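You operate a simulated robot arm through the tools that you are given. There is no shell and no other tool. Be economical: measure what you need, move in short steps, check, and stop when the job is done.

You run a simulated robot arm. Do the job below in one go: nothing can be reset, and whatever is moved stays where it is left.

TASK
Put one of the corner pads from the far top of the long table in the grey crate there. Put the blue metal bar that says "27" from the far top of the long table on the front of the blue workbench and the blue metal bar that says "11" on the brown plaque with the silver plate. Close the left bench drawer. Put the silver metal block on the low shelf under the small marker. Take the red peg block and leave it on the light brown wooden coaster. Put the 4 cm riser from the middle top of the long table on top of the brown carton of clamps and the 2 cm riser on the dark brown wooden coaster. Any order will do.
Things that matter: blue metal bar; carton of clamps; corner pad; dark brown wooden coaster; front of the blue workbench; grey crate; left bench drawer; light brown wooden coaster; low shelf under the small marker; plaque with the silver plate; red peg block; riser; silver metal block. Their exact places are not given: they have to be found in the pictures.

The check looks at the end state, three seconds after you hand in, the way a careful person would. Anything else that was tipped, shoved, dropped, spilled or broken makes it a failure.

THE ROBOT
A 7-joint arm with a fingered hand on a trunk, on a base that drives. Base frame: it is fixed to the floor where the robot stands at the start and does not move with it; the origin is under the middle of the robot, x ahead of it, y to its left, z up; the surface under the hand at the start is at about z = 866. Readings come in mm, rad, newtons and seconds.
Its first joint turns from -1.204 to 3.002 rad. Places, roughly: blue metal bar [500, 0, 750]; carton of clamps [750, -1500, 750]; corner pad (6x6x5 cm) [1000, -200, 800]; dark brown wooden coaster (8x8x2 cm) [400, -1300, 700]; front of the blue workbench (48x13 cm) [-940, -4600, 800]; grey crate (30x22x16 cm) [900, -400, 800]; left bench drawer [-2000, -3100, 700]; light brown wooden coaster (8x8x2 cm) [400, -1500, 700]; low shelf under the small marker [-2100, -4800, 300]; plaque with the silver plate (7x9x2 cm) [900, 400, 700]; red peg block (8x3x3 cm) [400, -2600, 800]; riser [750, -1500, 750]; silver metal block (5x5x2 cm) [-500, -3100, 900]. Payload 5 kg.
The tool frame sits at the grasp point between the pads (the TCP): z along the fingers, y along the line on which they close. The tips reach 32 mm beyond it. The gripper opens to 160 mm. The gripper's body begins 89 mm behind the TCP. The gripper is a hand of 3 fingers: y runs from the thumb to the fingers, the wrist lies at [0, 0, -252] in the tool frame.
Orientation is that of the tool frame in the base frame, as a unit quaternion [w, x, y, z]. With the fingers straight down and closing along the base's y, the tool's x points along the base's -x, its y along +y and its z along -z.

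THE INTERFACE
- The arm moves only by the tool apply_moves. Its argument "moves" is a list of rows, each a list of 6 numbers: the shift along the base's x, y, z in units of 300 mm (1.0 is 300 mm), then the turn, a rotation vector about the base's x, y, z in units of 45 degrees (1.0 is 45 degrees). In form: [[dx, dy, dz, wx, wy, wz], ...]. A call has 1 to 10 rows; each row is the pose to reach, as a shift and turn from the pose commanded when the call began. A call with a number of a shift or a turn outside -1 to 1 is refused whole. A row lasts 0.2 s, in which the tool goes at most 50 mm and 0.15 rad; a call with a longer step from one row to the next is refused whole. Where a pose cannot be reached the arm comes as near as it can. A force on the tool above 40 N (or 10 N above the force at the start of the call, whichever is more), or a blocked arm, ends the call early, and 0.2 s more pass. In this call time passes only in rows, and 0.2 s behind the last. The reply holds the time, the measured pose of the TCP, the force on the tool along the base axes, the opening and the grip force, in the units named above and with some noise, with the torque about the TCP (base axes, N m) and any sound that the robot's microphone picked up, and new pictures: "pictures" is both (left out), scene, wrist or none.
- Cameras (640 x 400 px; columns grow to the right, rows downward): "scene" is now at [116.7, -53, 1474.3]; the picture's right is [-0.63, -0.78, -0.00], its down [-0.53, 0.43, -0.73] and it looks along [0.57, -0.46, -0.68] (base axes); focal length 214 px, centre (320, 200). "wrist" rides on the gripper at [65, -4, -116] in the tool frame; the picture's right is [0.06, 1.00, 0.00], its down [-0.87, 0.05, -0.49] and it looks along [-0.49, 0.03, 0.87] (tool axes); focal length 261 px, centre (320, 200).
- slide_trunk(by): slides the trunk up (or, below 0, down) by that many mm; the arm and the scene camera ride with it, the base frame stays. It gives what a move gives, with no picture.
- drive_base(legs): drives the robot by 1 to 6 legs, each [ahead, left, turn to the left] in mm, mm and rad, along the robot's own axes; the way and the turn of a leg run together, so that a leg with both is an arc; at most 1500 mm and 3.142 rad a leg. The arm and the cameras ride along, it lands a little off, and it stops where it bumps. It gives what a move gives, and a new picture of the scene camera.
- move_fingers(finger1, finger2, thumb_bend): sets how far each is bent, from 0 (flat) to 100 (curled in); at 30 the hand is open as for a grip, at 70 the pads meet at the TCP. One left out holds its place. A second passes; each finger stops where it meets its share of the squeeze, and holds until it gets a number again. It is the only way to open and close the hand. It gives what a move gives, with no picture; readings hold the bend of each and the force on the fingers (four entries, about 0 where the hand has none), thumb and palm.
- turn_head(pan, tilt): turns the head with the scene camera to pan (to the left, within 1.501 rad either way) and tilt (down, from -0.506 to 1.204), counted from straight ahead of the robot. It gives what a move gives, and a new picture of the scene camera.
- point_at(camera, pixels): for up to 12 pixels [column, row] of the newest picture of that camera ("zoom" is the newest enlarged one), the place [x, y, z] in the base frame of the surface seen there, good to about 2 mm. No time passes.
- enlarge(camera, box): a new picture of the part [left, top, right, bottom] of that camera's present view, enlarged. No time passes.
- job_done(): hands the job in; it is judged then, once.

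Go step by step. Measure first, check grasps and placings, and put right what went wrong. The budget is 145 turns and 260 pictures, counting those below and the enlarged ones. Unless the task says otherwise, let go and move clear before handing in, and close with one line.

The tools are called after "Call:" as a command line: name --pt "numbers of a row" for each row, then --argument value for the rest, lists and objects as JSON in quotes. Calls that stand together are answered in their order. apply_moves: Moves the arm, as the interface text tells. Its arguments: {"type":"object","properties":{"moves":{"type":"array"},"pictures":{"type":"string","enum":["both","scene","wrist","none"]}},"required":["moves"]} The other tools are called the same way: slide_trunk (by) slides the trunk up or down; move_fingers (finger1, finger2, thumb_bend) moves the fingers one by one; drive_base (legs) drives the base; turn_head (pan, tilt) turns the head that bears the scene camera; point_at (camera, pixels) gives the place of the surface under pixels of a picture; enlarge (camera, box) takes an enlarged picture of a part of a camera's view; job_done () hands the job in.

At the start:

```text
clock: 0.0
tcp_pos: [559.2, -781.2, 1065.6]
tool_rot: [0.001, 0.0, 1.0, 0.0]
wrist_force: [0.4, 1.2, 0.3]
moment: [-0.01, -0.01, 0.02]
grip_width: 159.9
gripper_force: 0.0
shape: jaw
bend: [30.0, 30.0, 30.0]
finger forces: [0.1, 0.0, 0.1, 0.1, 0.0, 0.0]
trunk travel left (down, up): [-650.0, 290.0]
robot x, y, heading: [-2.5, 1.0, -0.0]
head pan, tilt: [-0.679, 0.752]
```

scene: 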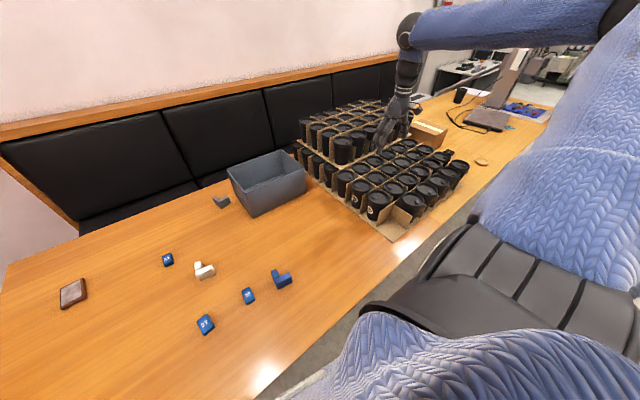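
wrist: 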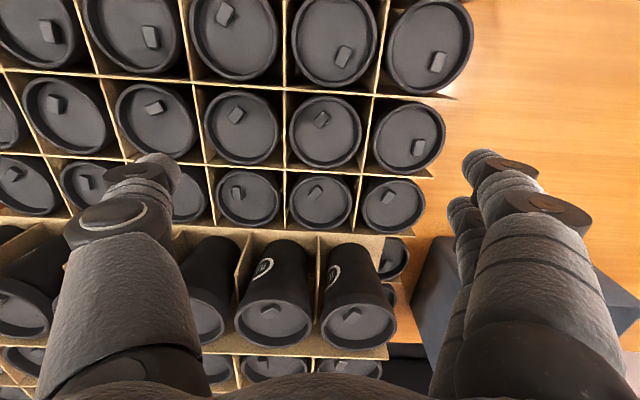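

The scene picture shows the blue bars around (168,260), (248,296), (206,324), (282,278), a plaque at (73,293) and the grey crate at (267,182). I'll enlarge that area to read the numbers.

Call:
enlarge --camera "scene" --box '[140, 180, 320, 345]'

Call:
point_at --camera "scene" --pixels '[[168, 260], [248, 296], [206, 324], [282, 278], [73, 293], [221, 201], [204, 271], [267, 200], [230, 168], [300, 160], [260, 215], [307, 190]]'

```text
2.42 times, centred on (230, 262) of scene
```

zoom: 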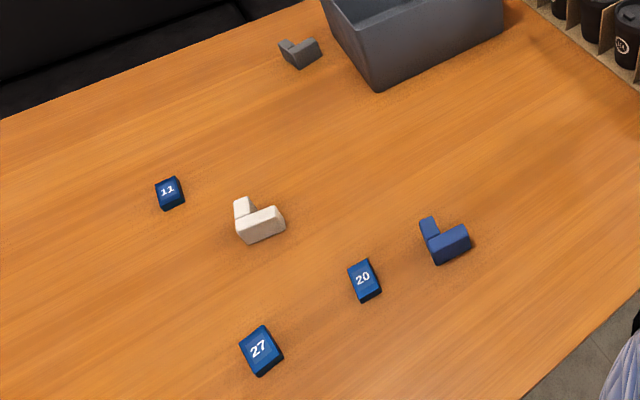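

```text
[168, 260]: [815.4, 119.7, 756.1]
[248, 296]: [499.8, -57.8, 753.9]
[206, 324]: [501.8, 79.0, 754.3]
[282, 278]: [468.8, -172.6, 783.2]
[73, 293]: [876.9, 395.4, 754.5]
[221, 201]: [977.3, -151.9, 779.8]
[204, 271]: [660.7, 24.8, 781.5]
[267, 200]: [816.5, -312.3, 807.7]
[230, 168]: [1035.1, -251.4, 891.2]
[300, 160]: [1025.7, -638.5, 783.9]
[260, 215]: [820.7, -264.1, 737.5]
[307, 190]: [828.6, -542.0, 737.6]
```

Bars 27 (502,79), 20 and 11 (815,120) are legible, and the table top is at z≈737. I'll swing the arm left over the bars to look with the wrist camera.

Call:
apply_moves --pt "0 0.16 0 0 0 0" --pt "0 0.32 0 0 0 0" --pt "0 0.48 0 0 0 0" --pt "0 0.64 0 0 0 0" --pt "0 0.8 0 0 0 0" --pt "0 0.96 0 0 0 0" --pictures "none"

Call:
apply_moves --pt "0 0.16 0 0 0 0" --pt "0 0.32 0 0 0 0" --pt "0 0.48 0 0 0 0" --pt "0 0.64 0 0 0 0" --pt "0 0.8 0 0 0 0" --pt "0 0.96 0 0 0 0" --pictures "none"

Call:
apply_moves --pt "0 0.16 0 0 0 0" --pt "-0.05 0.32 0 0 0 0" --pt "-0.1 0.48 0 0 0 0" --pt "-0.15 0.64 0 0 0 0" --pt "-0.2 0.75 0 0 0 0"

```text
clock: 1.4
tcp_pos: [559.4, -491.8, 1067.1]
tool_rot: [0.0, 0.0, 1.0, -0.001]
wrist_force: [0.1, 0.1, 0.1]
moment: [0.0, 0.02, 0.03]
grip_width: 159.8
gripper_force: 0.1
shape: jaw
bend: [30.0, 30.0, 30.0]
finger forces: [0.0, 0.1, 0.0, 0.1, 0.1, 0.1]
trunk travel left (down, up): [-650.0, 290.0]
robot x, y, heading: [-0.4, 1.7, -0.001]
head pan, tilt: [-0.679, 0.752]
```

```text
clock: 2.8
tcp_pos: [561.0, -209.2, 1065.4]
tool_rot: [-0.001, 0.001, 1.0, 0.0]
wrist_force: [-0.1, 0.3, -1.1]
moment: [0.02, -0.01, 0.02]
grip_width: 159.7
gripper_force: 0.2
shape: jaw
bend: [30.0, 30.0, 30.0]
finger forces: [0.0, 0.0, 0.1, 0.0, 0.1, 0.0]
trunk travel left (down, up): [-650.0, 290.0]
robot x, y, heading: [4.0, -0.8, -0.004]
head pan, tilt: [-0.679, 0.752]
```

```text
refused: row 2 steps farther than a row can; nothing moved
```

That row stepped slightly too far and was refused. I'll redo it with smaller steps.

Call:
apply_moves --pt "-0.05 0.14 0 0 0 0" --pt "-0.1 0.28 0 0 0 0" --pt "-0.15 0.42 0 0 0 0" --pt "-0.2 0.56 0 0 0 0" --pt "-0.2 0.7 0 0 0 0" --pictures "both"

```text
clock: 4.0
tcp_pos: [513.4, -80.6, 1064.9]
tool_rot: [0.0, 0.0, 1.0, 0.001]
wrist_force: [-0.3, 0.7, 0.3]
moment: [-0.01, -0.04, 0.01]
grip_width: 160.0
gripper_force: 0.0
shape: jaw
bend: [30.0, 30.0, 30.0]
finger forces: [0.1, 0.0, 0.0, 0.1, 0.0, 0.1]
out of reach, approached as far as the arm can: row 4, 5
trunk travel left (down, up): [-650.0, 290.0]
robot x, y, heading: [-2.8, 3.9, -0.001]
head pan, tilt: [-0.679, 0.752]
```

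scene: 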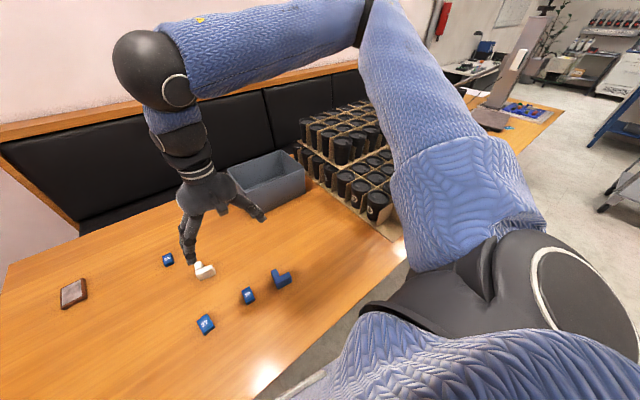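
wrist: 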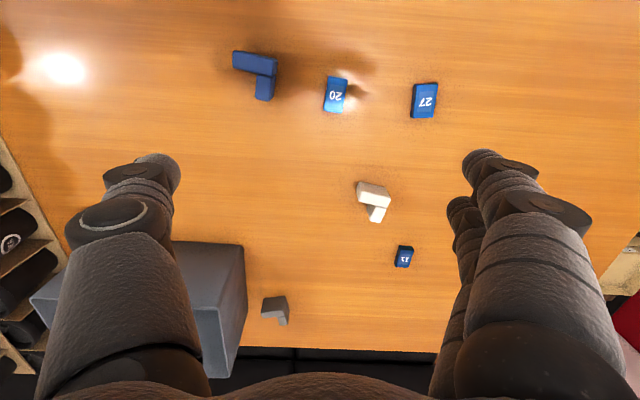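

The wrist view shows the white pad at (374,200), bars 20/27/11 at (336,95), (424,100), (404,257), and the crate at lower left. I'll enlarge and measure them.

Call:
enlarge --camera "wrist" --box '[300, 60, 460, 280]'

Call:
point_at --camera "wrist" --pixels '[[359, 183], [391, 190], [388, 208], [360, 198], [368, 205], [386, 222], [370, 221], [376, 190], [397, 246], [412, 248], [411, 264], [396, 264]]'

Call:
point_at --camera "wrist" --pixels '[[414, 85], [437, 83], [433, 116], [410, 117], [245, 250], [238, 300], [208, 376], [180, 244], [424, 100], [404, 256], [243, 243], [275, 300]]'

Call:
point_at --camera "scene" --pixels '[[229, 170], [251, 188], [306, 170], [280, 150], [253, 214], [232, 200], [70, 290], [68, 284], [84, 279], [62, 305], [74, 292], [86, 295]]'

```text
1.82 times, centred on (380, 170) of wrist
```

zoom: 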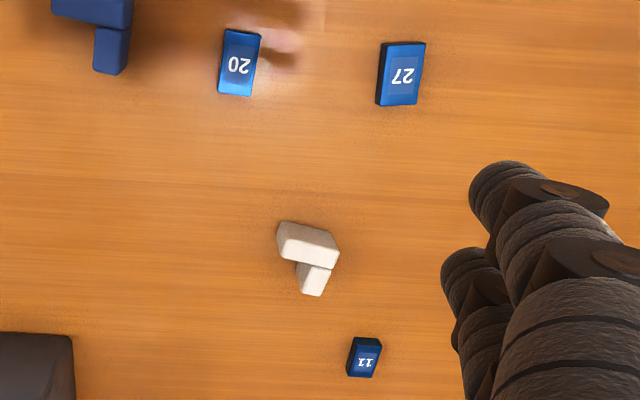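

```text
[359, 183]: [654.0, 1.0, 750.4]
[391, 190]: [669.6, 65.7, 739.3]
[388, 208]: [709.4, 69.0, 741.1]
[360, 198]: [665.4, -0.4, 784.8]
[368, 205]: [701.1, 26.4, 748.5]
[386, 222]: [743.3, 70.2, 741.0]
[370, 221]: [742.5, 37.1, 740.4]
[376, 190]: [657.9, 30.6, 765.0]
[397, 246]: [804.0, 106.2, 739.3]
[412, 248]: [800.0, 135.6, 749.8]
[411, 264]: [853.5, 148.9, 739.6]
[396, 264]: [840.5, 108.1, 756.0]
```

```text
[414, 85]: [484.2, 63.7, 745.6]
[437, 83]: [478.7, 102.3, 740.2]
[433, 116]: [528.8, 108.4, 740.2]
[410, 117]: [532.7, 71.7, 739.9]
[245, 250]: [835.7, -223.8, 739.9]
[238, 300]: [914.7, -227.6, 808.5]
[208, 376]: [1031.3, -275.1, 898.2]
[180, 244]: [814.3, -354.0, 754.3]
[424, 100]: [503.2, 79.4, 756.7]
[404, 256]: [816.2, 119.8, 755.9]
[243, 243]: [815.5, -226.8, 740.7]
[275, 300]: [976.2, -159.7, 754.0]
```

```text
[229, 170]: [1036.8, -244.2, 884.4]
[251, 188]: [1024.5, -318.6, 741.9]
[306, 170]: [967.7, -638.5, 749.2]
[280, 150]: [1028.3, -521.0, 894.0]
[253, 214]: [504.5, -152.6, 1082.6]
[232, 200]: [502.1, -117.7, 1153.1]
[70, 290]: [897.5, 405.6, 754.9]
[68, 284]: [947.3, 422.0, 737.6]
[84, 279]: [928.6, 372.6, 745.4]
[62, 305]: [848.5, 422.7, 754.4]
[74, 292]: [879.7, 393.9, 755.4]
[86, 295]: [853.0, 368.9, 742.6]
```

Pad: y 0–66, x 650–740, top 784; the crate spans x 820–1036, y −227…−527 with rim at ~897. I'll test the arm's reach toward the pad with gripper above (668,33).

Call:
apply_moves --pt "0.12 0.08 -0.06 0 0 0" --pt "0.24 0.16 -0.12 0 0 0" --pt "0.36 0.24 -0.2 0 0 0" --pt "0.48 0.3 -0.3 0 0 0" --pt "0.5 0.36 -0.4 0 0 0" --pictures "both"

Call:
point_at --camera "scene" --pixels '[[270, 395], [330, 330], [390, 262], [290, 340]]'

```text
refused: row 4 steps farther than a row can; nothing moved
```

```text
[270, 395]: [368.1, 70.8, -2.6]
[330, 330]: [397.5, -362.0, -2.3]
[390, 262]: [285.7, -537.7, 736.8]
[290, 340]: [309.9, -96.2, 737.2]
```

Just over the step limit; smaller steps.

Call:
apply_moves --pt "0.12 0.06 -0.06 0 0 0" --pt "0.24 0.12 -0.12 0 0 0" --pt "0.36 0.18 -0.2 0 0 0" --pt "0.46 0.24 -0.3 0 0 0" --pt "0.5 0.3 -0.4 0 0 0" --pictures "both"

```text
clock: 5.2
tcp_pos: [617.5, -99.0, 1069.7]
tool_rot: [-0.001, 0.001, 1.0, -0.001]
wrist_force: [-0.6, -0.3, 0.7]
moment: [0.01, -0.06, -0.01]
grip_width: 159.8
gripper_force: 0.0
shape: jaw
bend: [30.0, 30.0, 30.0]
finger forces: [0.0, 0.1, 0.1, 0.0, 0.1, 0.0]
out of reach, approached as far as the arm can: row 1, 2, 3, 4, 5
trunk travel left (down, up): [-650.0, 290.0]
robot x, y, heading: [4.7, 3.8, -0.002]
head pan, tilt: [-0.679, 0.752]
```

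scene: 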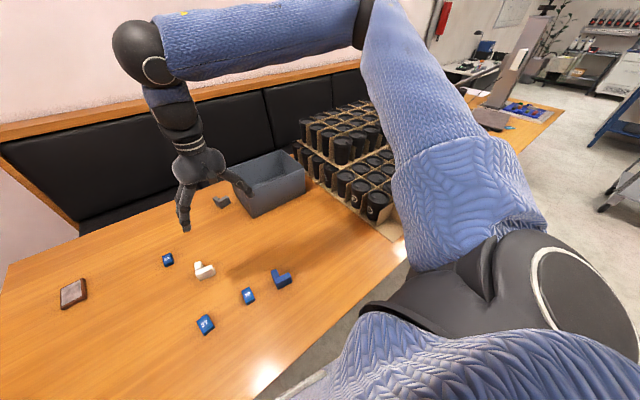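
wrist: 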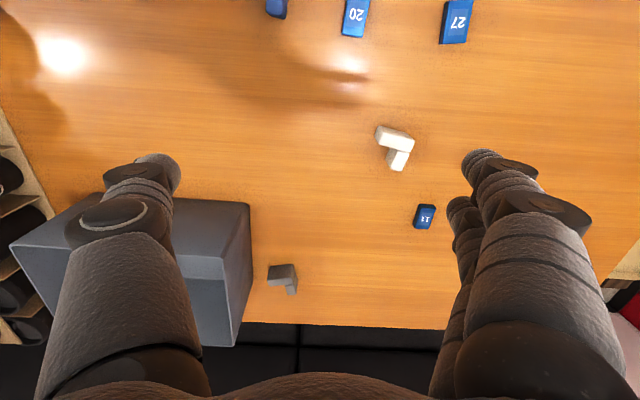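

The arm is limited swinging inward (left), so I'll turn the base left to bring the objects to the robot's right side.

Call:
drive_base --legs '[[0, 0, 0.7]]'

```text
clock: 7.5
tcp_pos: [536.9, 325.1, 1068.6]
tool_rot: [0.0, -0.344, 0.939, -0.001]
wrist_force: [-0.3, -0.5, -0.3]
moment: [0.03, -0.02, 0.01]
grip_width: 160.1
gripper_force: 0.0
shape: jaw
bend: [30.0, 30.0, 30.0]
finger forces: [0.0, 0.1, 0.1, 0.0, 0.1, 0.0]
trunk travel left (down, up): [-650.0, 290.0]
robot x, y, heading: [-0.8, 2.0, 0.703]
head pan, tilt: [-0.679, 0.752]
```

scene: 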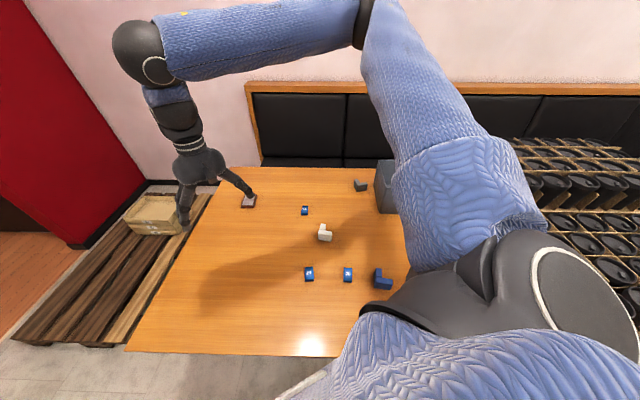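

I'll rotate the hand back to base alignment while moving above the white pad.

Call:
apply_moves --pt "0.062 -0.139 -0.04 0 0 -0.128" --pt "0.124 -0.278 -0.08 0 0 -0.256" --pt "0.187 -0.417 -0.12 0 0 -0.384" --pt "0.249 -0.556 -0.16 0 0 -0.512" --pt "0.312 -0.695 -0.2 0 0 -0.64" --pt "0.374 -0.834 -0.24 0 0 -0.768" --pt "0.437 -0.973 -0.28 0 0 -0.895" --pictures "wrist"

```text
clock: 9.1
tcp_pos: [668.3, 33.8, 986.6]
tool_rot: [-0.001, 0.001, 1.0, 0.001]
wrist_force: [-0.9, -0.5, 0.3]
moment: [0.01, 0.04, 0.0]
grip_width: 159.9
gripper_force: 0.1
shape: jaw
bend: [30.0, 30.0, 30.0]
finger forces: [0.0, 0.0, 0.1, 0.0, 0.0, 0.0]
trunk travel left (down, up): [-650.0, 290.0]
robot x, y, heading: [0.8, 0.5, 0.702]
head pan, tilt: [-0.679, 0.752]
```

wrist: 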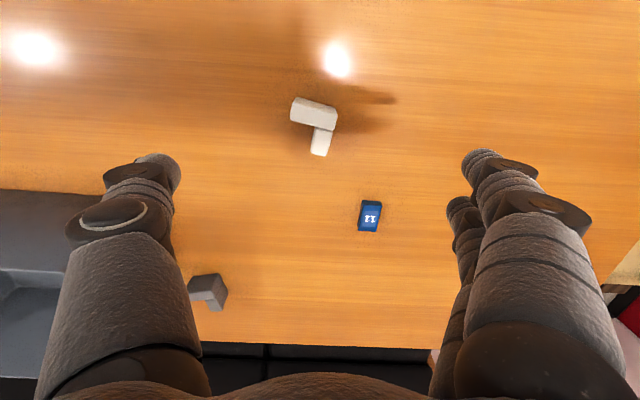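

Reach works now. I'll enlarge the pad at (315,125) for precise geometry.

Call:
enlarge --camera "wrist" --box '[270, 75, 360, 175]'

Call:
point_at --camera "wrist" --pixels '[[293, 98], [335, 108], [331, 129], [290, 120], [313, 131], [311, 152], [325, 155], [320, 140], [333, 130], [300, 105], [325, 112], [320, 128]]'

```text
4.00 times, centred on (315, 125) of wrist
```

zoom: 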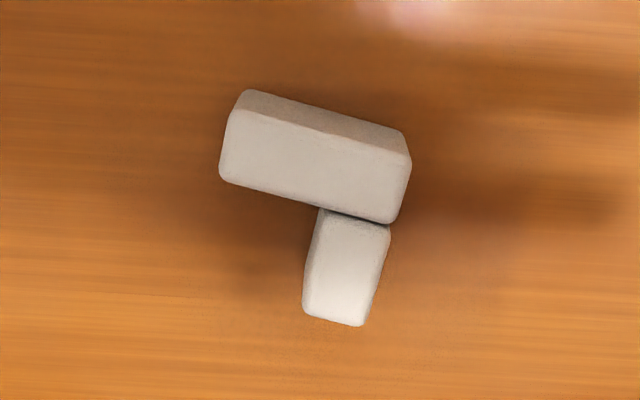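

```text
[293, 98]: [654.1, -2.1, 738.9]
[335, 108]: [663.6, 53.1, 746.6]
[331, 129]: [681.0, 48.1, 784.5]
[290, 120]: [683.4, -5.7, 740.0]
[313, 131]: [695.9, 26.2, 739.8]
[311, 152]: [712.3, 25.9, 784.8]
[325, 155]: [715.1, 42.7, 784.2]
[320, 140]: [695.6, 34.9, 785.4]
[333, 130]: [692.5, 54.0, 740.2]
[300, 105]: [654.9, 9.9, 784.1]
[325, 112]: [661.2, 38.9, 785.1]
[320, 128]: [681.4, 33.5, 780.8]
```

I'll sample the pad's top corners in the zoom for its yaw.

Call:
point_at --camera "zoom" --pixels '[[248, 122], [398, 160], [385, 210], [232, 172], [380, 236], [355, 315], [312, 302], [325, 225]]'

```text
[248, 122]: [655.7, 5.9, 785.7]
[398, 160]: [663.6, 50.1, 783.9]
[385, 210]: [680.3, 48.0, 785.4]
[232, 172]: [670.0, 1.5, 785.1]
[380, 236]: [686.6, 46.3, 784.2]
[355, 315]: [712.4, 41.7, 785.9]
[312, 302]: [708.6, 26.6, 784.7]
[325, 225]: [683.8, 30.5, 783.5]
```

Pad yaw ≈ −0.2 rad with arm‑1 centred at (668,27). Rotating and lowering.

Call:
apply_moves --pt "0 -0.012 -0.15 0 0 -0.13" --pt "0 -0.023 -0.3 0 0 -0.255" --pt "0 -0.023 -0.45 0 0 -0.255" --pt "0 -0.023 -0.6 0 0 -0.255" --pt "0 -0.023 -0.697 0 0 -0.255" --pictures "wrist"

Call:
move_fingers --finger1 62 --finger2 62 --thumb_bend 62

```text
clock: 10.3
tcp_pos: [670.4, 23.4, 774.8]
tool_rot: [-0.001, 0.101, 0.995, 0.0]
wrist_force: [-0.8, 0.1, -0.7]
moment: [-0.01, 0.01, 0.02]
grip_width: 160.1
gripper_force: 0.1
shape: jaw
bend: [30.0, 30.0, 30.0]
finger forces: [0.1, 0.0, 0.0, 0.1, 0.0, 0.0]
trunk travel left (down, up): [-650.0, 290.0]
robot x, y, heading: [1.7, 1.9, 0.701]
head pan, tilt: [-0.679, 0.752]
```

wrist: 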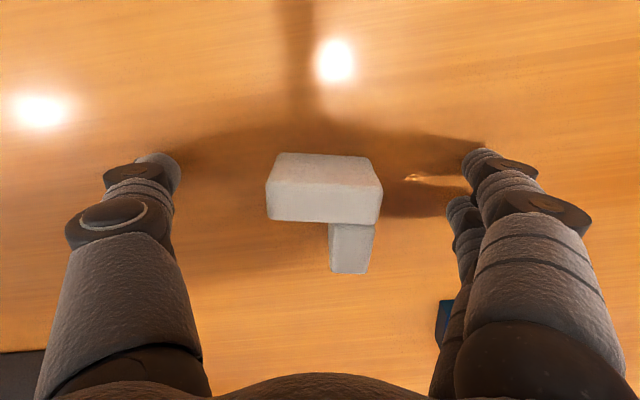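

```text
clock: 10.8
tcp_pos: [667.9, 24.9, 779.4]
tool_rot: [0.001, 0.099, 0.995, 0.001]
wrist_force: [-4.9, -1.6, 32.7]
moment: [-1.13, 0.44, -0.15]
grip_width: 59.9
gripper_force: 23.0
shape: fingers
bend: [60.0, 60.0, 60.0]
finger forces: [7.0, 5.6, 0.0, 0.0, 34.1, 0.0]
trunk travel left (down, up): [-650.0, 290.0]
robot x, y, heading: [3.5, 0.0, 0.703]
head pan, tilt: [-0.679, 0.752]
stopped: the force on the tool passed its limit at 45 N (the readings are from after the stop); the commanded pose is now the measured one
```

The grip reached width 60 with 33 N upward force, so curling tips press the table. I'll raise slightly and squeeze the rest.

Call:
apply_moves --pt "0 0 0.03 0 0 0" --pictures "wrist"

Call:
move_fingers --finger1 66 --finger2 66 --thumb_bend 66

```text
clock: 11.2
tcp_pos: [670.4, 23.6, 784.7]
tool_rot: [0.001, 0.1, 0.995, 0.001]
wrist_force: [-0.2, 0.1, -1.0]
moment: [0.02, 0.0, -0.02]
grip_width: 59.2
gripper_force: 9.9
shape: fingers
bend: [59.0, 59.0, 59.0]
finger forces: [4.7, 4.7, 0.0, 0.0, 9.5, 0.1]
trunk travel left (down, up): [-650.0, 290.0]
robot x, y, heading: [1.6, 0.1, 0.702]
head pan, tilt: [-0.679, 0.752]
```

wrist: 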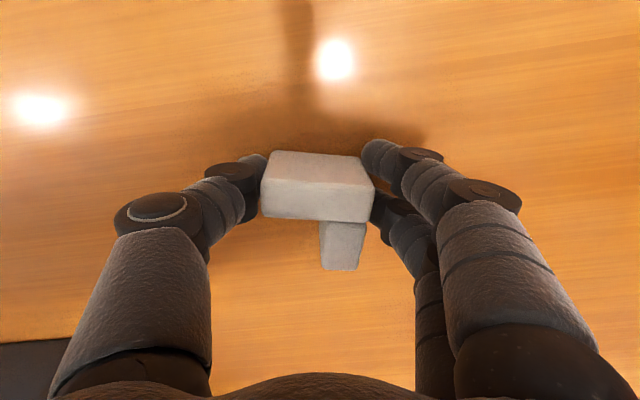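

```text
clock: 12.2
tcp_pos: [670.7, 23.3, 784.3]
tool_rot: [0.0, 0.1, 0.995, 0.002]
wrist_force: [-0.5, 1.0, -0.4]
moment: [0.03, 0.04, -0.03]
grip_width: 58.5
gripper_force: 16.7
shape: fingers
bend: [59.0, 59.0, 60.0]
finger forces: [8.0, 8.4, 0.1, 0.1, 16.6, 0.0]
trunk travel left (down, up): [-650.0, 290.0]
robot x, y, heading: [-1.0, 1.3, 0.702]
head pan, tilt: [-0.679, 0.752]
```

Holding with 17 N. Lift, then carry toward the crate.

Call:
apply_moves --pt "0 0 0.14 0 0 0" --pt "0 0 0.28 0 0 0" --pt "0 0 0.42 0 0 0" --pt "0 0 0.56 0 0 0" --pt "0 0 0.7 0 0 0" --pt "0.07 -0.13 0.7 0 0 0.03" --pt "0.14 -0.26 0.7 0 0 0.06" --pt "0.21 -0.39 0.7 0 0 0.1" --pt "0.28 -0.52 0.7 0 0 0.15" --pt "0.35 -0.65 0.7 0 0 0.2" --pictures "none"

Call:
apply_moves --pt "0.07 -0.13 0 0 0 0" --pt "0.14 -0.26 0 0 0 0" --pt "0.21 -0.39 0 0 0 0" --pt "0.28 -0.52 0 0 0 0" --pt "0.35 -0.65 0 0 0 0" --pt "0.4 -0.68 0 0 0 0" --pictures "both"

```text
clock: 14.4
tcp_pos: [775.5, -167.9, 997.1]
tool_rot: [0.0, 0.021, 1.0, 0.0]
wrist_force: [-0.3, -0.1, 0.0]
moment: [0.04, 0.03, 0.0]
grip_width: 58.3
gripper_force: 16.4
shape: fingers
bend: [59.0, 59.0, 60.0]
finger forces: [7.5, 8.5, 0.0, 0.0, 16.4, 0.1]
trunk travel left (down, up): [-650.0, 290.0]
robot x, y, heading: [0.8, 2.0, 0.706]
head pan, tilt: [-0.679, 0.752]
```

```text
clock: 15.8
tcp_pos: [892.2, -375.8, 995.1]
tool_rot: [0.001, 0.022, 1.0, 0.001]
wrist_force: [0.0, 0.0, -0.1]
moment: [0.02, 0.03, 0.03]
grip_width: 58.1
gripper_force: 16.3
shape: fingers
bend: [59.0, 59.0, 60.0]
finger forces: [7.7, 8.6, 0.0, 0.0, 16.4, 0.0]
trunk travel left (down, up): [-650.0, 290.0]
robot x, y, heading: [-1.1, -1.0, 0.704]
head pan, tilt: [-0.679, 0.752]
```

scene: 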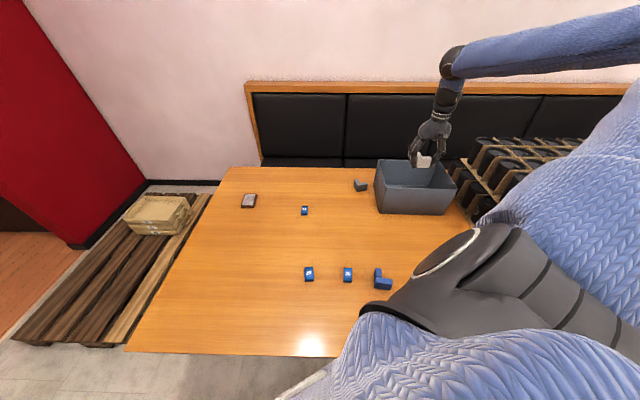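
wrist: 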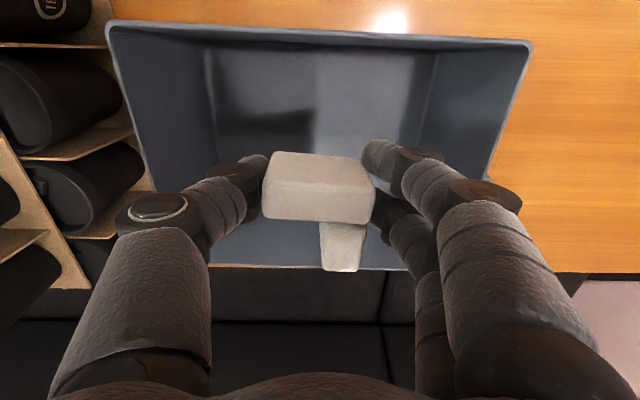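

The pad is above the crate. Measuring rims and floor before lowering.

Call:
point_at --camera "wrist" --pixels '[[110, 25], [320, 36], [528, 44], [490, 178], [270, 110], [320, 130], [230, 265], [400, 268], [145, 180], [440, 80]]'

```text
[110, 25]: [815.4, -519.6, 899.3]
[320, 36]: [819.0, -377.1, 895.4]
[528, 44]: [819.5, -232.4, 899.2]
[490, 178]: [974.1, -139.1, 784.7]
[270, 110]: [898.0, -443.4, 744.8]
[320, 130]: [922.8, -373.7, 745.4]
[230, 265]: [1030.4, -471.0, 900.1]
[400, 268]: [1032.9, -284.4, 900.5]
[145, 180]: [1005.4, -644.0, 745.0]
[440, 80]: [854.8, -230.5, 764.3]
```

The interior is clear: floor 745, rim 900. Lower to TCP z≈796 and release gently.

Call:
apply_moves --pt "0 0 -0.15 0 0 0" --pt "0 0 -0.3 0 0 0" --pt "0 0 -0.45 0 0 0" --pt "0 0 -0.57 0 0 0" --pt "0 0 -0.663 0 0 0" --pictures "none"

Call:
move_fingers --finger1 45 --finger2 45 --thumb_bend 45

Call:
apply_moves --pt "0 0 0.15 0 0 0" --pt "0 0 0.3 0 0 0" --pt "0 0 0.45 0 0 0" --pt "0 0 0.6 0 0 0" --pt "0 0 0.72 0 0 0" --pictures "wrist"

```text
clock: 17.0
tcp_pos: [896.8, -374.0, 795.4]
tool_rot: [0.0, 0.021, 1.0, 0.001]
wrist_force: [-0.4, 0.2, -1.0]
moment: [0.02, 0.01, -0.01]
grip_width: 58.3
gripper_force: 16.1
shape: fingers
bend: [59.0, 59.0, 61.0]
finger forces: [7.7, 8.7, 0.1, 0.0, 16.3, 0.0]
trunk travel left (down, up): [-650.0, 290.0]
robot x, y, heading: [-2.1, 2.5, 0.699]
head pan, tilt: [-0.679, 0.752]
```

```text
clock: 18.0
tcp_pos: [895.8, -375.0, 795.2]
tool_rot: [0.0, 0.022, 1.0, 0.002]
wrist_force: [-0.5, -0.2, 0.0]
moment: [0.01, 0.03, -0.01]
grip_width: 106.7
gripper_force: 0.0
shape: fingers
bend: [45.0, 45.0, 45.0]
finger forces: [0.0, 0.0, 0.0, 0.0, 0.1, 0.0]
trunk travel left (down, up): [-650.0, 290.0]
robot x, y, heading: [1.4, 0.8, 0.704]
head pan, tilt: [-0.679, 0.752]
```

```text
clock: 19.2
tcp_pos: [898.8, -376.9, 1014.2]
tool_rot: [0.001, 0.02, 1.0, 0.001]
wrist_force: [-0.1, -0.6, -0.1]
moment: [0.03, -0.02, -0.03]
grip_width: 107.0
gripper_force: 0.0
shape: fingers
bend: [45.0, 45.0, 45.0]
finger forces: [0.1, 0.0, 0.0, 0.0, 0.0, 0.0]
trunk travel left (down, up): [-650.0, 290.0]
robot x, y, heading: [0.1, -1.0, 0.703]
head pan, tilt: [-0.679, 0.752]
```

wrist: 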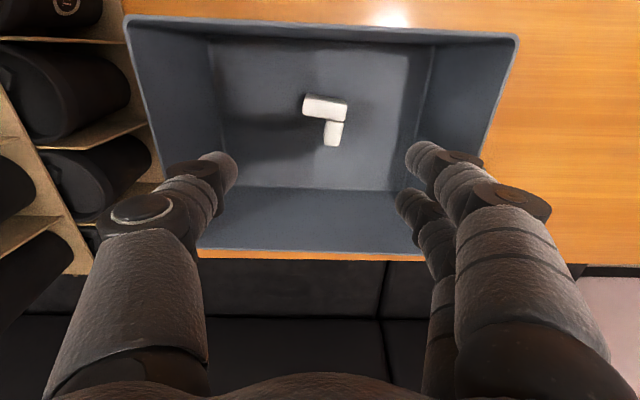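

The pad rests flat in the crate. Next, bar 11 near (818,120).

Call:
apply_moves --pt "-0.03 0.16 0 0 0 -0.05" --pt "-0.06 0.32 0 0 0 -0.05" --pt "-0.09 0.48 0 0 0 -0.05" --pt "-0.12 0.64 0 0 0 -0.05" --pt "-0.15 0.8 0 0 0 -0.05" --pt "-0.18 0.96 0 0 0 -0.05" --pictures "none"

Call:
apply_moves --pt "-0.03 0.14 -0.06 0 0 0" --pt "-0.06 0.28 -0.12 0 0 0" --pt "-0.08 0.42 -0.18 0 0 0" --pt "-0.1 0.56 -0.24 0 0 0" --pt "-0.1 0.7 -0.3 0 0 0" --pictures "wrist"

Call:
enlarge --camera "wrist" --box '[270, 70, 370, 170]'

```text
clock: 20.6
tcp_pos: [839.2, -86.7, 1011.1]
tool_rot: [0.0, 0.042, 0.999, 0.0]
wrist_force: [0.4, 0.9, 0.4]
moment: [-0.05, 0.02, 0.01]
grip_width: 107.4
gripper_force: 0.2
shape: fingers
bend: [45.0, 45.0, 45.0]
finger forces: [0.1, 0.1, 0.0, 0.1, 0.0, 0.0]
trunk travel left (down, up): [-650.0, 290.0]
robot x, y, heading: [-3.5, 2.0, 0.703]
head pan, tilt: [-0.679, 0.752]
```

```text
clock: 21.8
tcp_pos: [812.9, 127.0, 921.6]
tool_rot: [0.0, 0.042, 0.999, 0.0]
wrist_force: [1.3, 1.4, 0.6]
moment: [-0.05, 0.02, -0.01]
grip_width: 107.4
gripper_force: 0.0
shape: fingers
bend: [45.0, 45.0, 45.0]
finger forces: [0.0, 0.0, 0.0, 0.0, 0.1, 0.0]
trunk travel left (down, up): [-650.0, 290.0]
robot x, y, heading: [-1.7, 1.8, 0.704]
head pan, tilt: [-0.679, 0.752]
```

wrist: 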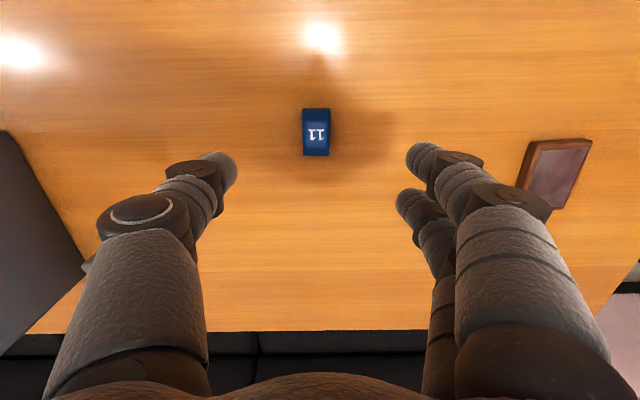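

```text
4.00 times, centred on (320, 120) of wrist
```

zoom: 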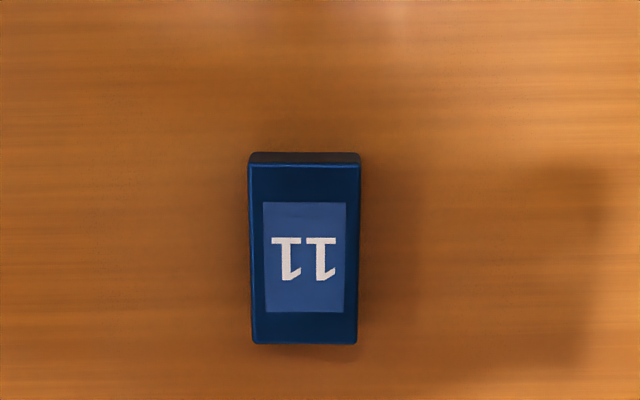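

Call:
point_at --camera "zoom" --pixels '[[254, 175], [355, 175], [352, 335], [258, 335], [305, 155], [230, 250]]'

Call:
point_at --camera "wrist" --pixels '[[535, 144], [592, 140], [560, 208], [572, 160], [556, 185], [518, 185], [528, 188], [583, 152]]'

```text
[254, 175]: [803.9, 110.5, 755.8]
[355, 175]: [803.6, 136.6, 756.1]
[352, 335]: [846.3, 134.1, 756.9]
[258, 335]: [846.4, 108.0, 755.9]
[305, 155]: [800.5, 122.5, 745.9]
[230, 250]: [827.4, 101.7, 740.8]
```

```text
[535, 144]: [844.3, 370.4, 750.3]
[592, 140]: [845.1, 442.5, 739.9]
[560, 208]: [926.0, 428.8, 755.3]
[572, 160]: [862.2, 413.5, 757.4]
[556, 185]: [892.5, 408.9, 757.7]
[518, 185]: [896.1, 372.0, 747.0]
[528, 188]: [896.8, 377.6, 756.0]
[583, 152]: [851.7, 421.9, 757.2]
```

Bar 11: centre (825,122), 27 wide, top 756. The plaque spans x 842–930, y 370–440. Lower and grip.

Call:
apply_moves --pt "0.02 -0.008 -0.15 0 0 0.015" --pt "0.04 -0.016 -0.3 0 0 0.03" --pt "0.04 -0.016 -0.4 0 0 0.03" --pt "0.04 -0.016 -0.457 0 0 0.03" --pictures "none"

Call:
move_fingers --finger1 70 --finger2 70 --thumb_bend 70

Call:
apply_moves --pt "0 0 0.02 0 0 0" --pt "0 0 0.04 0 0 0" --pictures "wrist"

```text
clock: 22.8
tcp_pos: [822.4, 116.3, 785.4]
tool_rot: [0.0, 0.03, 1.0, 0.001]
wrist_force: [1.4, -0.2, -0.4]
moment: [0.02, 0.02, -0.01]
grip_width: 107.7
gripper_force: 0.0
shape: fingers
bend: [45.0, 45.0, 45.0]
finger forces: [0.0, 0.0, 0.1, 0.0, 0.1, 0.1]
trunk travel left (down, up): [-650.0, 290.0]
robot x, y, heading: [-1.4, 0.0, 0.703]
head pan, tilt: [-0.679, 0.752]
```

```text
clock: 23.8
tcp_pos: [823.4, 119.1, 785.1]
tool_rot: [0.0, 0.03, 1.0, 0.001]
wrist_force: [-0.3, 0.4, 0.8]
moment: [0.02, -0.02, -0.04]
grip_width: 31.8
gripper_force: 8.8
shape: fingers
bend: [65.0, 65.0, 67.0]
finger forces: [4.4, 4.4, 0.1, 0.0, 8.6, 0.0]
trunk travel left (down, up): [-650.0, 290.0]
robot x, y, heading: [2.2, 3.0, 0.705]
head pan, tilt: [-0.679, 0.752]
```

```text
clock: 24.4
tcp_pos: [823.5, 118.3, 798.6]
tool_rot: [0.001, 0.029, 1.0, 0.001]
wrist_force: [0.1, 0.0, -0.4]
moment: [0.05, 0.0, 0.02]
grip_width: 22.4
gripper_force: 6.2
shape: fingers
bend: [67.0, 67.0, 68.0]
finger forces: [2.7, 2.5, 0.0, 0.0, 7.0, 0.0]
trunk travel left (down, up): [-650.0, 290.0]
robot x, y, heading: [2.3, -0.2, 0.702]
head pan, tilt: [-0.679, 0.752]
```

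wrist: 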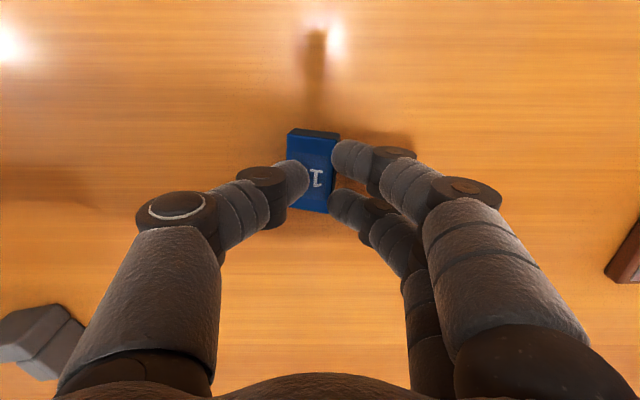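

The grip was too shallow and the fingers slipped up over the top edge. I'll reopen, check the bar and go lower.

Call:
move_fingers --finger1 52 --finger2 52 --thumb_bend 52

Call:
apply_moves --pt "0 0 0.0 0 0 0" --pictures "wrist"

Call:
enlarge --camera "wrist" --box '[240, 90, 400, 250]'

```text
clock: 25.4
tcp_pos: [823.0, 118.7, 798.4]
tool_rot: [0.0, 0.03, 1.0, 0.001]
wrist_force: [0.2, -0.2, 0.1]
moment: [-0.03, 0.0, 0.0]
grip_width: 78.2
gripper_force: 0.0
shape: fingers
bend: [52.0, 52.0, 52.0]
finger forces: [0.0, 0.0, 0.0, 0.0, 0.0, 0.0]
trunk travel left (down, up): [-650.0, 290.0]
robot x, y, heading: [0.4, 0.2, 0.701]
head pan, tilt: [-0.679, 0.752]
```

```text
clock: 25.8
tcp_pos: [823.3, 116.9, 798.7]
tool_rot: [0.001, 0.03, 1.0, 0.001]
wrist_force: [-0.4, -0.1, -1.0]
moment: [0.0, 0.02, 0.01]
grip_width: 78.5
gripper_force: 0.1
shape: fingers
bend: [52.0, 52.0, 52.0]
finger forces: [0.0, 0.0, 0.0, 0.1, 0.0, 0.0]
trunk travel left (down, up): [-650.0, 290.0]
robot x, y, heading: [1.0, 1.7, 0.705]
head pan, tilt: [-0.679, 0.752]
```

wrist: 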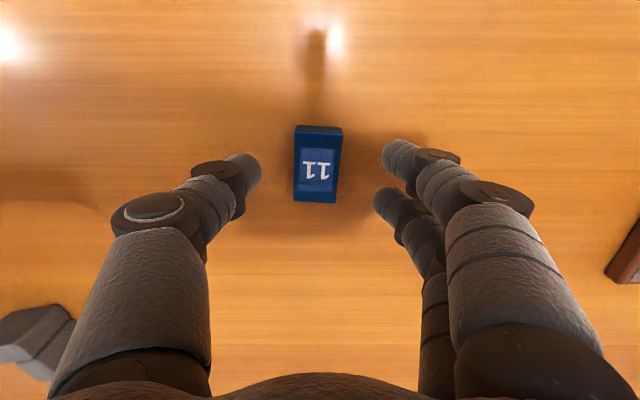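

```text
2.50 times, centred on (320, 170) of wrist
```

zoom: 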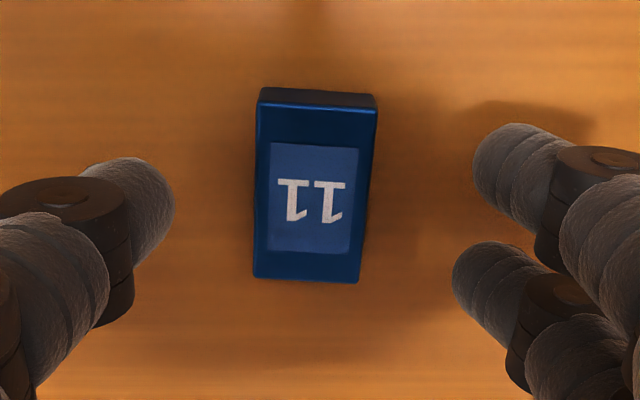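

The bar is upright and centred. Lower to ~779 and squeeze harder.

Call:
apply_moves --pt "0 0.006 -0.064 0 0 -0.02" --pictures "none"

Call:
move_fingers --finger1 74 --finger2 74 --thumb_bend 74

Call:
apply_moves --pt "0 0 0.02 0 0 0" --pt "0 0 0.06 0 0 0" --pt "0 0 0.1 0 0 0" --pictures "wrist"

```text
clock: 26.2
tcp_pos: [821.8, 121.9, 780.9]
tool_rot: [0.001, 0.036, 0.999, 0.002]
wrist_force: [1.0, 0.0, 17.4]
moment: [-0.36, 0.04, 0.24]
grip_width: 79.0
gripper_force: 8.2
shape: fingers
bend: [53.0, 53.0, 52.0]
finger forces: [3.4, 1.4, 0.0, 0.0, 11.8, 0.0]
trunk travel left (down, up): [-650.0, 290.0]
robot x, y, heading: [2.6, -1.9, 0.701]
head pan, tilt: [-0.679, 0.752]
```

```text
clock: 27.2
tcp_pos: [823.5, 121.6, 777.5]
tool_rot: [0.001, 0.038, 0.999, 0.0]
wrist_force: [0.0, 0.5, 0.0]
moment: [0.03, 0.02, 0.02]
grip_width: 34.0
gripper_force: 21.2
shape: fingers
bend: [70.0, 70.0, 67.0]
finger forces: [10.8, 10.6, 0.0, 0.0, 21.6, 0.0]
trunk travel left (down, up): [-650.0, 290.0]
robot x, y, heading: [0.8, 3.2, 0.705]
head pan, tilt: [-0.679, 0.752]
```

```text
clock: 28.0
tcp_pos: [822.8, 120.9, 809.7]
tool_rot: [0.001, 0.038, 0.999, 0.0]
wrist_force: [-0.1, 0.2, -0.3]
moment: [-0.02, 0.01, 0.01]
grip_width: 33.8
gripper_force: 21.7
shape: fingers
bend: [70.0, 70.0, 67.0]
finger forces: [10.8, 10.8, 0.0, 0.1, 21.5, 0.0]
trunk travel left (down, up): [-650.0, 290.0]
robot x, y, heading: [2.0, 0.9, 0.699]
head pan, tilt: [-0.679, 0.752]
```

wrist: 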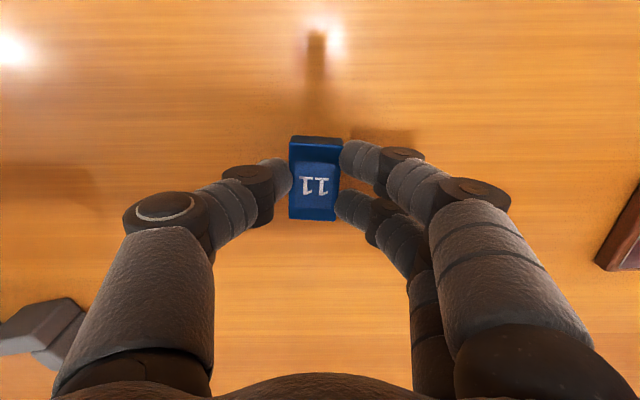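

Bar 11 held firmly (21 N). Carry over to above the plaque centre (≈886,404).

Call:
apply_moves --pt "0.03 0.13 0.05 0 0 0" --pt "0.06 0.27 0.1 0 0 0" --pt "0.09 0.41 0.15 0 0 0" --pt "0.12 0.55 0.2 0 0 0" --pt "0.14 0.69 0.2 0 0 0" --pt "0.15 0.82 0.2 0 0 0" --pictures "both"

```text
clock: 29.4
tcp_pos: [860.2, 313.2, 890.6]
tool_rot: [0.0, 0.037, 0.999, 0.002]
wrist_force: [-0.1, 1.0, 0.2]
moment: [-0.03, 0.03, -0.01]
grip_width: 33.8
gripper_force: 21.7
shape: fingers
bend: [70.0, 70.0, 67.0]
finger forces: [10.8, 10.6, 0.1, 0.0, 21.3, 0.0]
out of reach, approached as far as the arm can: row 5, 6
trunk travel left (down, up): [-650.0, 290.0]
robot x, y, heading: [-0.6, 1.1, 0.7]
head pan, tilt: [-0.679, 0.752]
```

scene: 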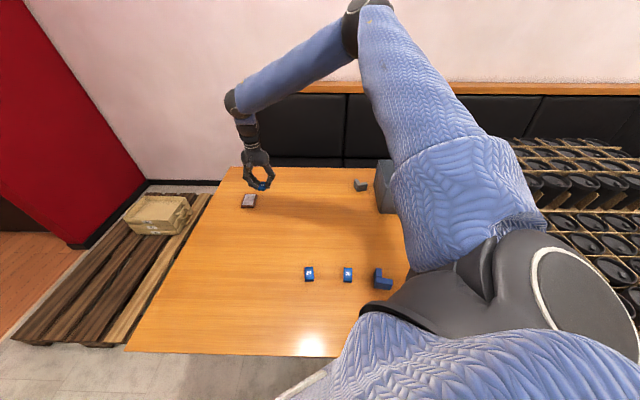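
wrist: 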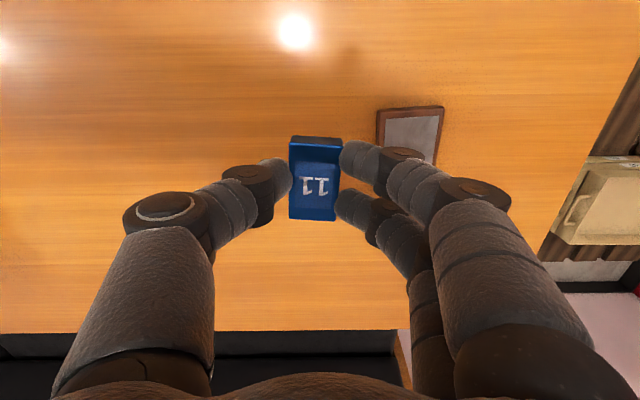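

The inward joint limit again stops it at y≈313; I'll turn the base left 0.35 more.

Call:
drive_base --legs '[[0, 0, 0.35]]'

```text
clock: 30.9
tcp_pos: [697.9, 590.6, 890.5]
tool_rot: [0.0, -0.14, 0.99, 0.002]
wrist_force: [0.9, 0.9, -1.6]
moment: [-0.01, 0.0, 0.03]
grip_width: 33.8
gripper_force: 20.9
shape: fingers
bend: [70.0, 70.0, 67.0]
finger forces: [10.8, 10.5, 0.0, 0.1, 21.3, 0.0]
trunk travel left (down, up): [-650.0, 290.0]
robot x, y, heading: [-1.8, 0.6, 1.057]
head pan, tilt: [-0.679, 0.752]
```

scene: 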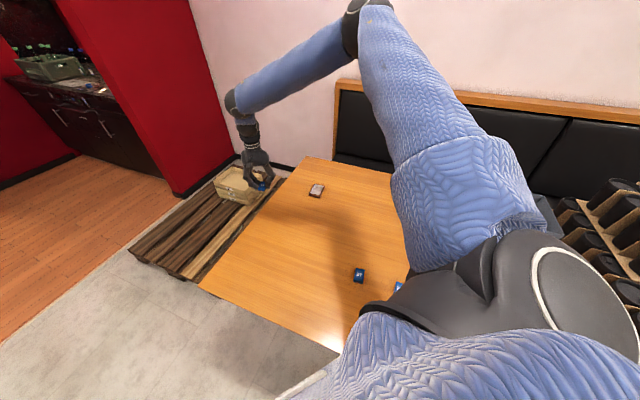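

Move back over the plaque with the hand re-aligned, staying a bit short to view it.

Call:
apply_moves --pt "0.1 -0.1 0 0 0 -0.075" --pt "0.2 -0.2 0 0 0 -0.15" --pt "0.3 -0.3 0 0 0 -0.22" --pt "0.4 -0.4 0 0 0 -0.3" --pt "0.5 -0.5 0 0 0 -0.37" --pt "0.62 -0.62 0 0 0 -0.446" --pictures "wrist"

Call:
enlarge --camera "scene" --box '[290, 160, 350, 220]'

```text
refused: row 6 steps farther than a row can; nothing moved
```

```text
6.67 times, centred on (320, 190) of scene
```

zoom: 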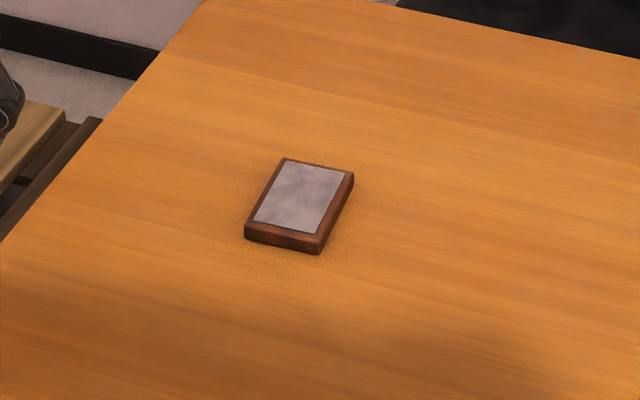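

Call:
point_at --camera "zoom" --pixels '[[285, 160], [350, 172], [318, 236], [248, 224], [298, 198], [310, 248]]'

Call:
apply_moves --pt "0.1 -0.1 0 0 0 -0.075" --pt "0.2 -0.2 0 0 0 -0.15" --pt "0.3 -0.3 0 0 0 -0.22" --pt "0.4 -0.4 0 0 0 -0.3" --pt "0.5 -0.5 0 0 0 -0.37" --pt "0.6 -0.6 0 0 0 -0.446" --pictures "wrist"

```text
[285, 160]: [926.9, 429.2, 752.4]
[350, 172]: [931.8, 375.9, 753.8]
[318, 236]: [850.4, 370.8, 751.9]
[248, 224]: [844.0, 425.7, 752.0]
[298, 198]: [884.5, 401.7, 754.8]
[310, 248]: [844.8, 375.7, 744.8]
```

```text
clock: 32.3
tcp_pos: [878.6, 411.7, 892.6]
tool_rot: [0.0, 0.035, 0.999, 0.003]
wrist_force: [-0.1, -0.1, -1.1]
moment: [0.0, 0.02, -0.04]
grip_width: 33.2
gripper_force: 21.3
shape: fingers
bend: [70.0, 70.0, 67.0]
finger forces: [10.9, 10.6, 0.0, 0.0, 21.3, 0.0]
trunk travel left (down, up): [-650.0, 290.0]
robot x, y, heading: [0.1, -0.1, 1.057]
head pan, tilt: [-0.679, 0.752]
```

wrist: 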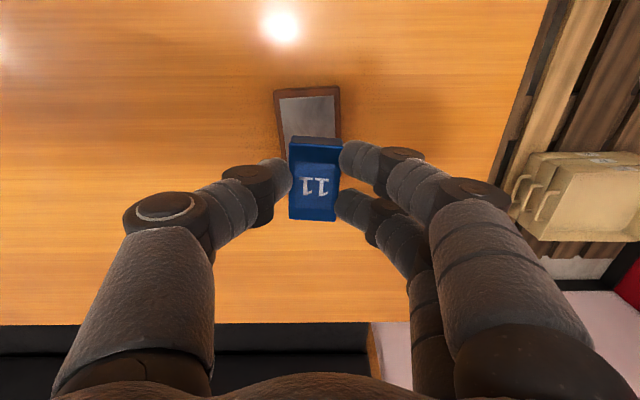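

Plaque centre (888,401), top ≈756, yaw +0.05. Align and lower to ~797, then release slightly.

Call:
apply_moves --pt "0.015 -0.02 -0.1 0 0 0.08" --pt "0.028 -0.035 -0.2 0 0 0.16" --pt "0.028 -0.035 -0.27 0 0 0.16" --pt "0.028 -0.035 -0.316 0 0 0.16" --pictures "wrist"

```text
clock: 33.3
tcp_pos: [885.2, 399.1, 795.8]
tool_rot: [0.001, -0.027, 1.0, 0.003]
wrist_force: [0.8, -0.4, -0.9]
moment: [0.0, -0.01, 0.0]
grip_width: 33.7
gripper_force: 21.1
shape: fingers
bend: [70.0, 70.0, 67.0]
finger forces: [10.9, 10.5, 0.0, 0.1, 21.3, 0.0]
trunk travel left (down, up): [-650.0, 290.0]
robot x, y, heading: [-0.7, -3.3, 1.057]
head pan, tilt: [-0.679, 0.752]
```

wrist: 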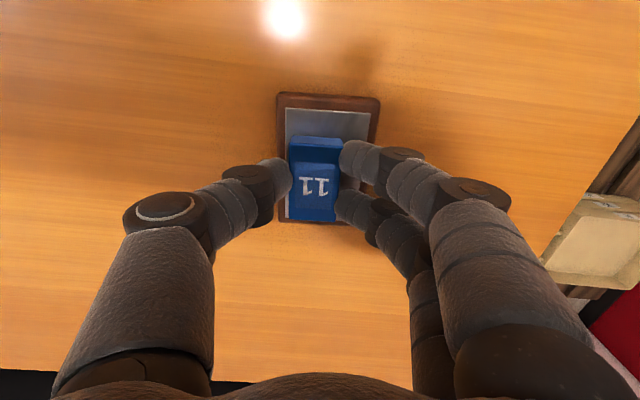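

Check bar vs plaque alignment numerically.

Call:
point_at --camera "wrist" --pixels '[[282, 97], [375, 101], [283, 218], [356, 221], [295, 150], [335, 150], [295, 216], [332, 216], [316, 140], [367, 150]]'

```text
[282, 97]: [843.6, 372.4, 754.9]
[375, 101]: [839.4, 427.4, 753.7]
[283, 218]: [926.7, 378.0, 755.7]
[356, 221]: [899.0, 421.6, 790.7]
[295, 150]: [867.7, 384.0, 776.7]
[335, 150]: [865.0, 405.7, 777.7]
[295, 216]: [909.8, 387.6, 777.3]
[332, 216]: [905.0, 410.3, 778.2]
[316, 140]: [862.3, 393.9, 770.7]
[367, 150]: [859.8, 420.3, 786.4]
```

Bar centre (887,397) vs plaque (886,401); bottom ~2 mm above. Nudge, release slightly, lift.

Call:
apply_moves --pt "0 0.012 -0.006 0 0 0" --pictures "none"

Call:
move_fingers --finger1 63 --finger2 63 --thumb_bend 61

Call:
apply_moves --pt "0 0 0.03 0 0 0" --pt "0 0 0.15 0 0 0" --pt "0 0 0.3 0 0 0" --pt "0 0 0.45 0 0 0" --pictures "wrist"

```text
clock: 33.7
tcp_pos: [884.1, 403.7, 793.8]
tool_rot: [0.0, -0.028, 1.0, 0.002]
wrist_force: [0.2, 0.1, -0.8]
moment: [0.02, 0.05, -0.01]
grip_width: 33.2
gripper_force: 20.8
shape: fingers
bend: [70.0, 70.0, 67.0]
finger forces: [10.9, 10.5, 0.1, 0.1, 21.2, 0.0]
trunk travel left (down, up): [-650.0, 290.0]
robot x, y, heading: [0.7, -0.4, 1.056]
head pan, tilt: [-0.679, 0.752]
```

```text
clock: 34.7
tcp_pos: [883.9, 403.9, 795.5]
tool_rot: [0.001, -0.028, 1.0, 0.003]
wrist_force: [-0.1, 0.4, -0.9]
moment: [0.01, 0.03, 0.01]
grip_width: 39.9
gripper_force: 0.1
shape: fingers
bend: [63.0, 63.0, 61.0]
finger forces: [0.0, 0.1, 0.1, 0.0, 0.0, 0.1]
trunk travel left (down, up): [-650.0, 290.0]
robot x, y, heading: [1.2, -1.2, 1.055]
head pan, tilt: [-0.679, 0.752]
```

```text
clock: 35.7
tcp_pos: [886.3, 399.9, 932.2]
tool_rot: [0.001, -0.028, 1.0, 0.002]
wrist_force: [0.0, -0.1, -0.3]
moment: [0.03, -0.03, -0.02]
grip_width: 39.8
gripper_force: 0.1
shape: fingers
bend: [63.0, 63.0, 61.0]
finger forces: [0.0, 0.1, 0.0, 0.0, 0.1, 0.0]
trunk travel left (down, up): [-650.0, 290.0]
robot x, y, heading: [-2.7, 1.5, 1.053]
head pan, tilt: [-0.679, 0.752]
```

wrist: 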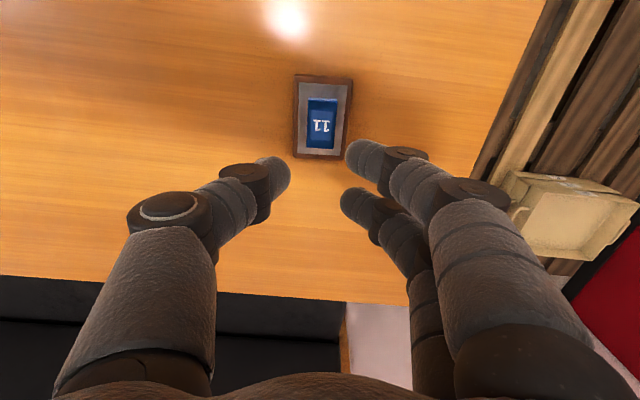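

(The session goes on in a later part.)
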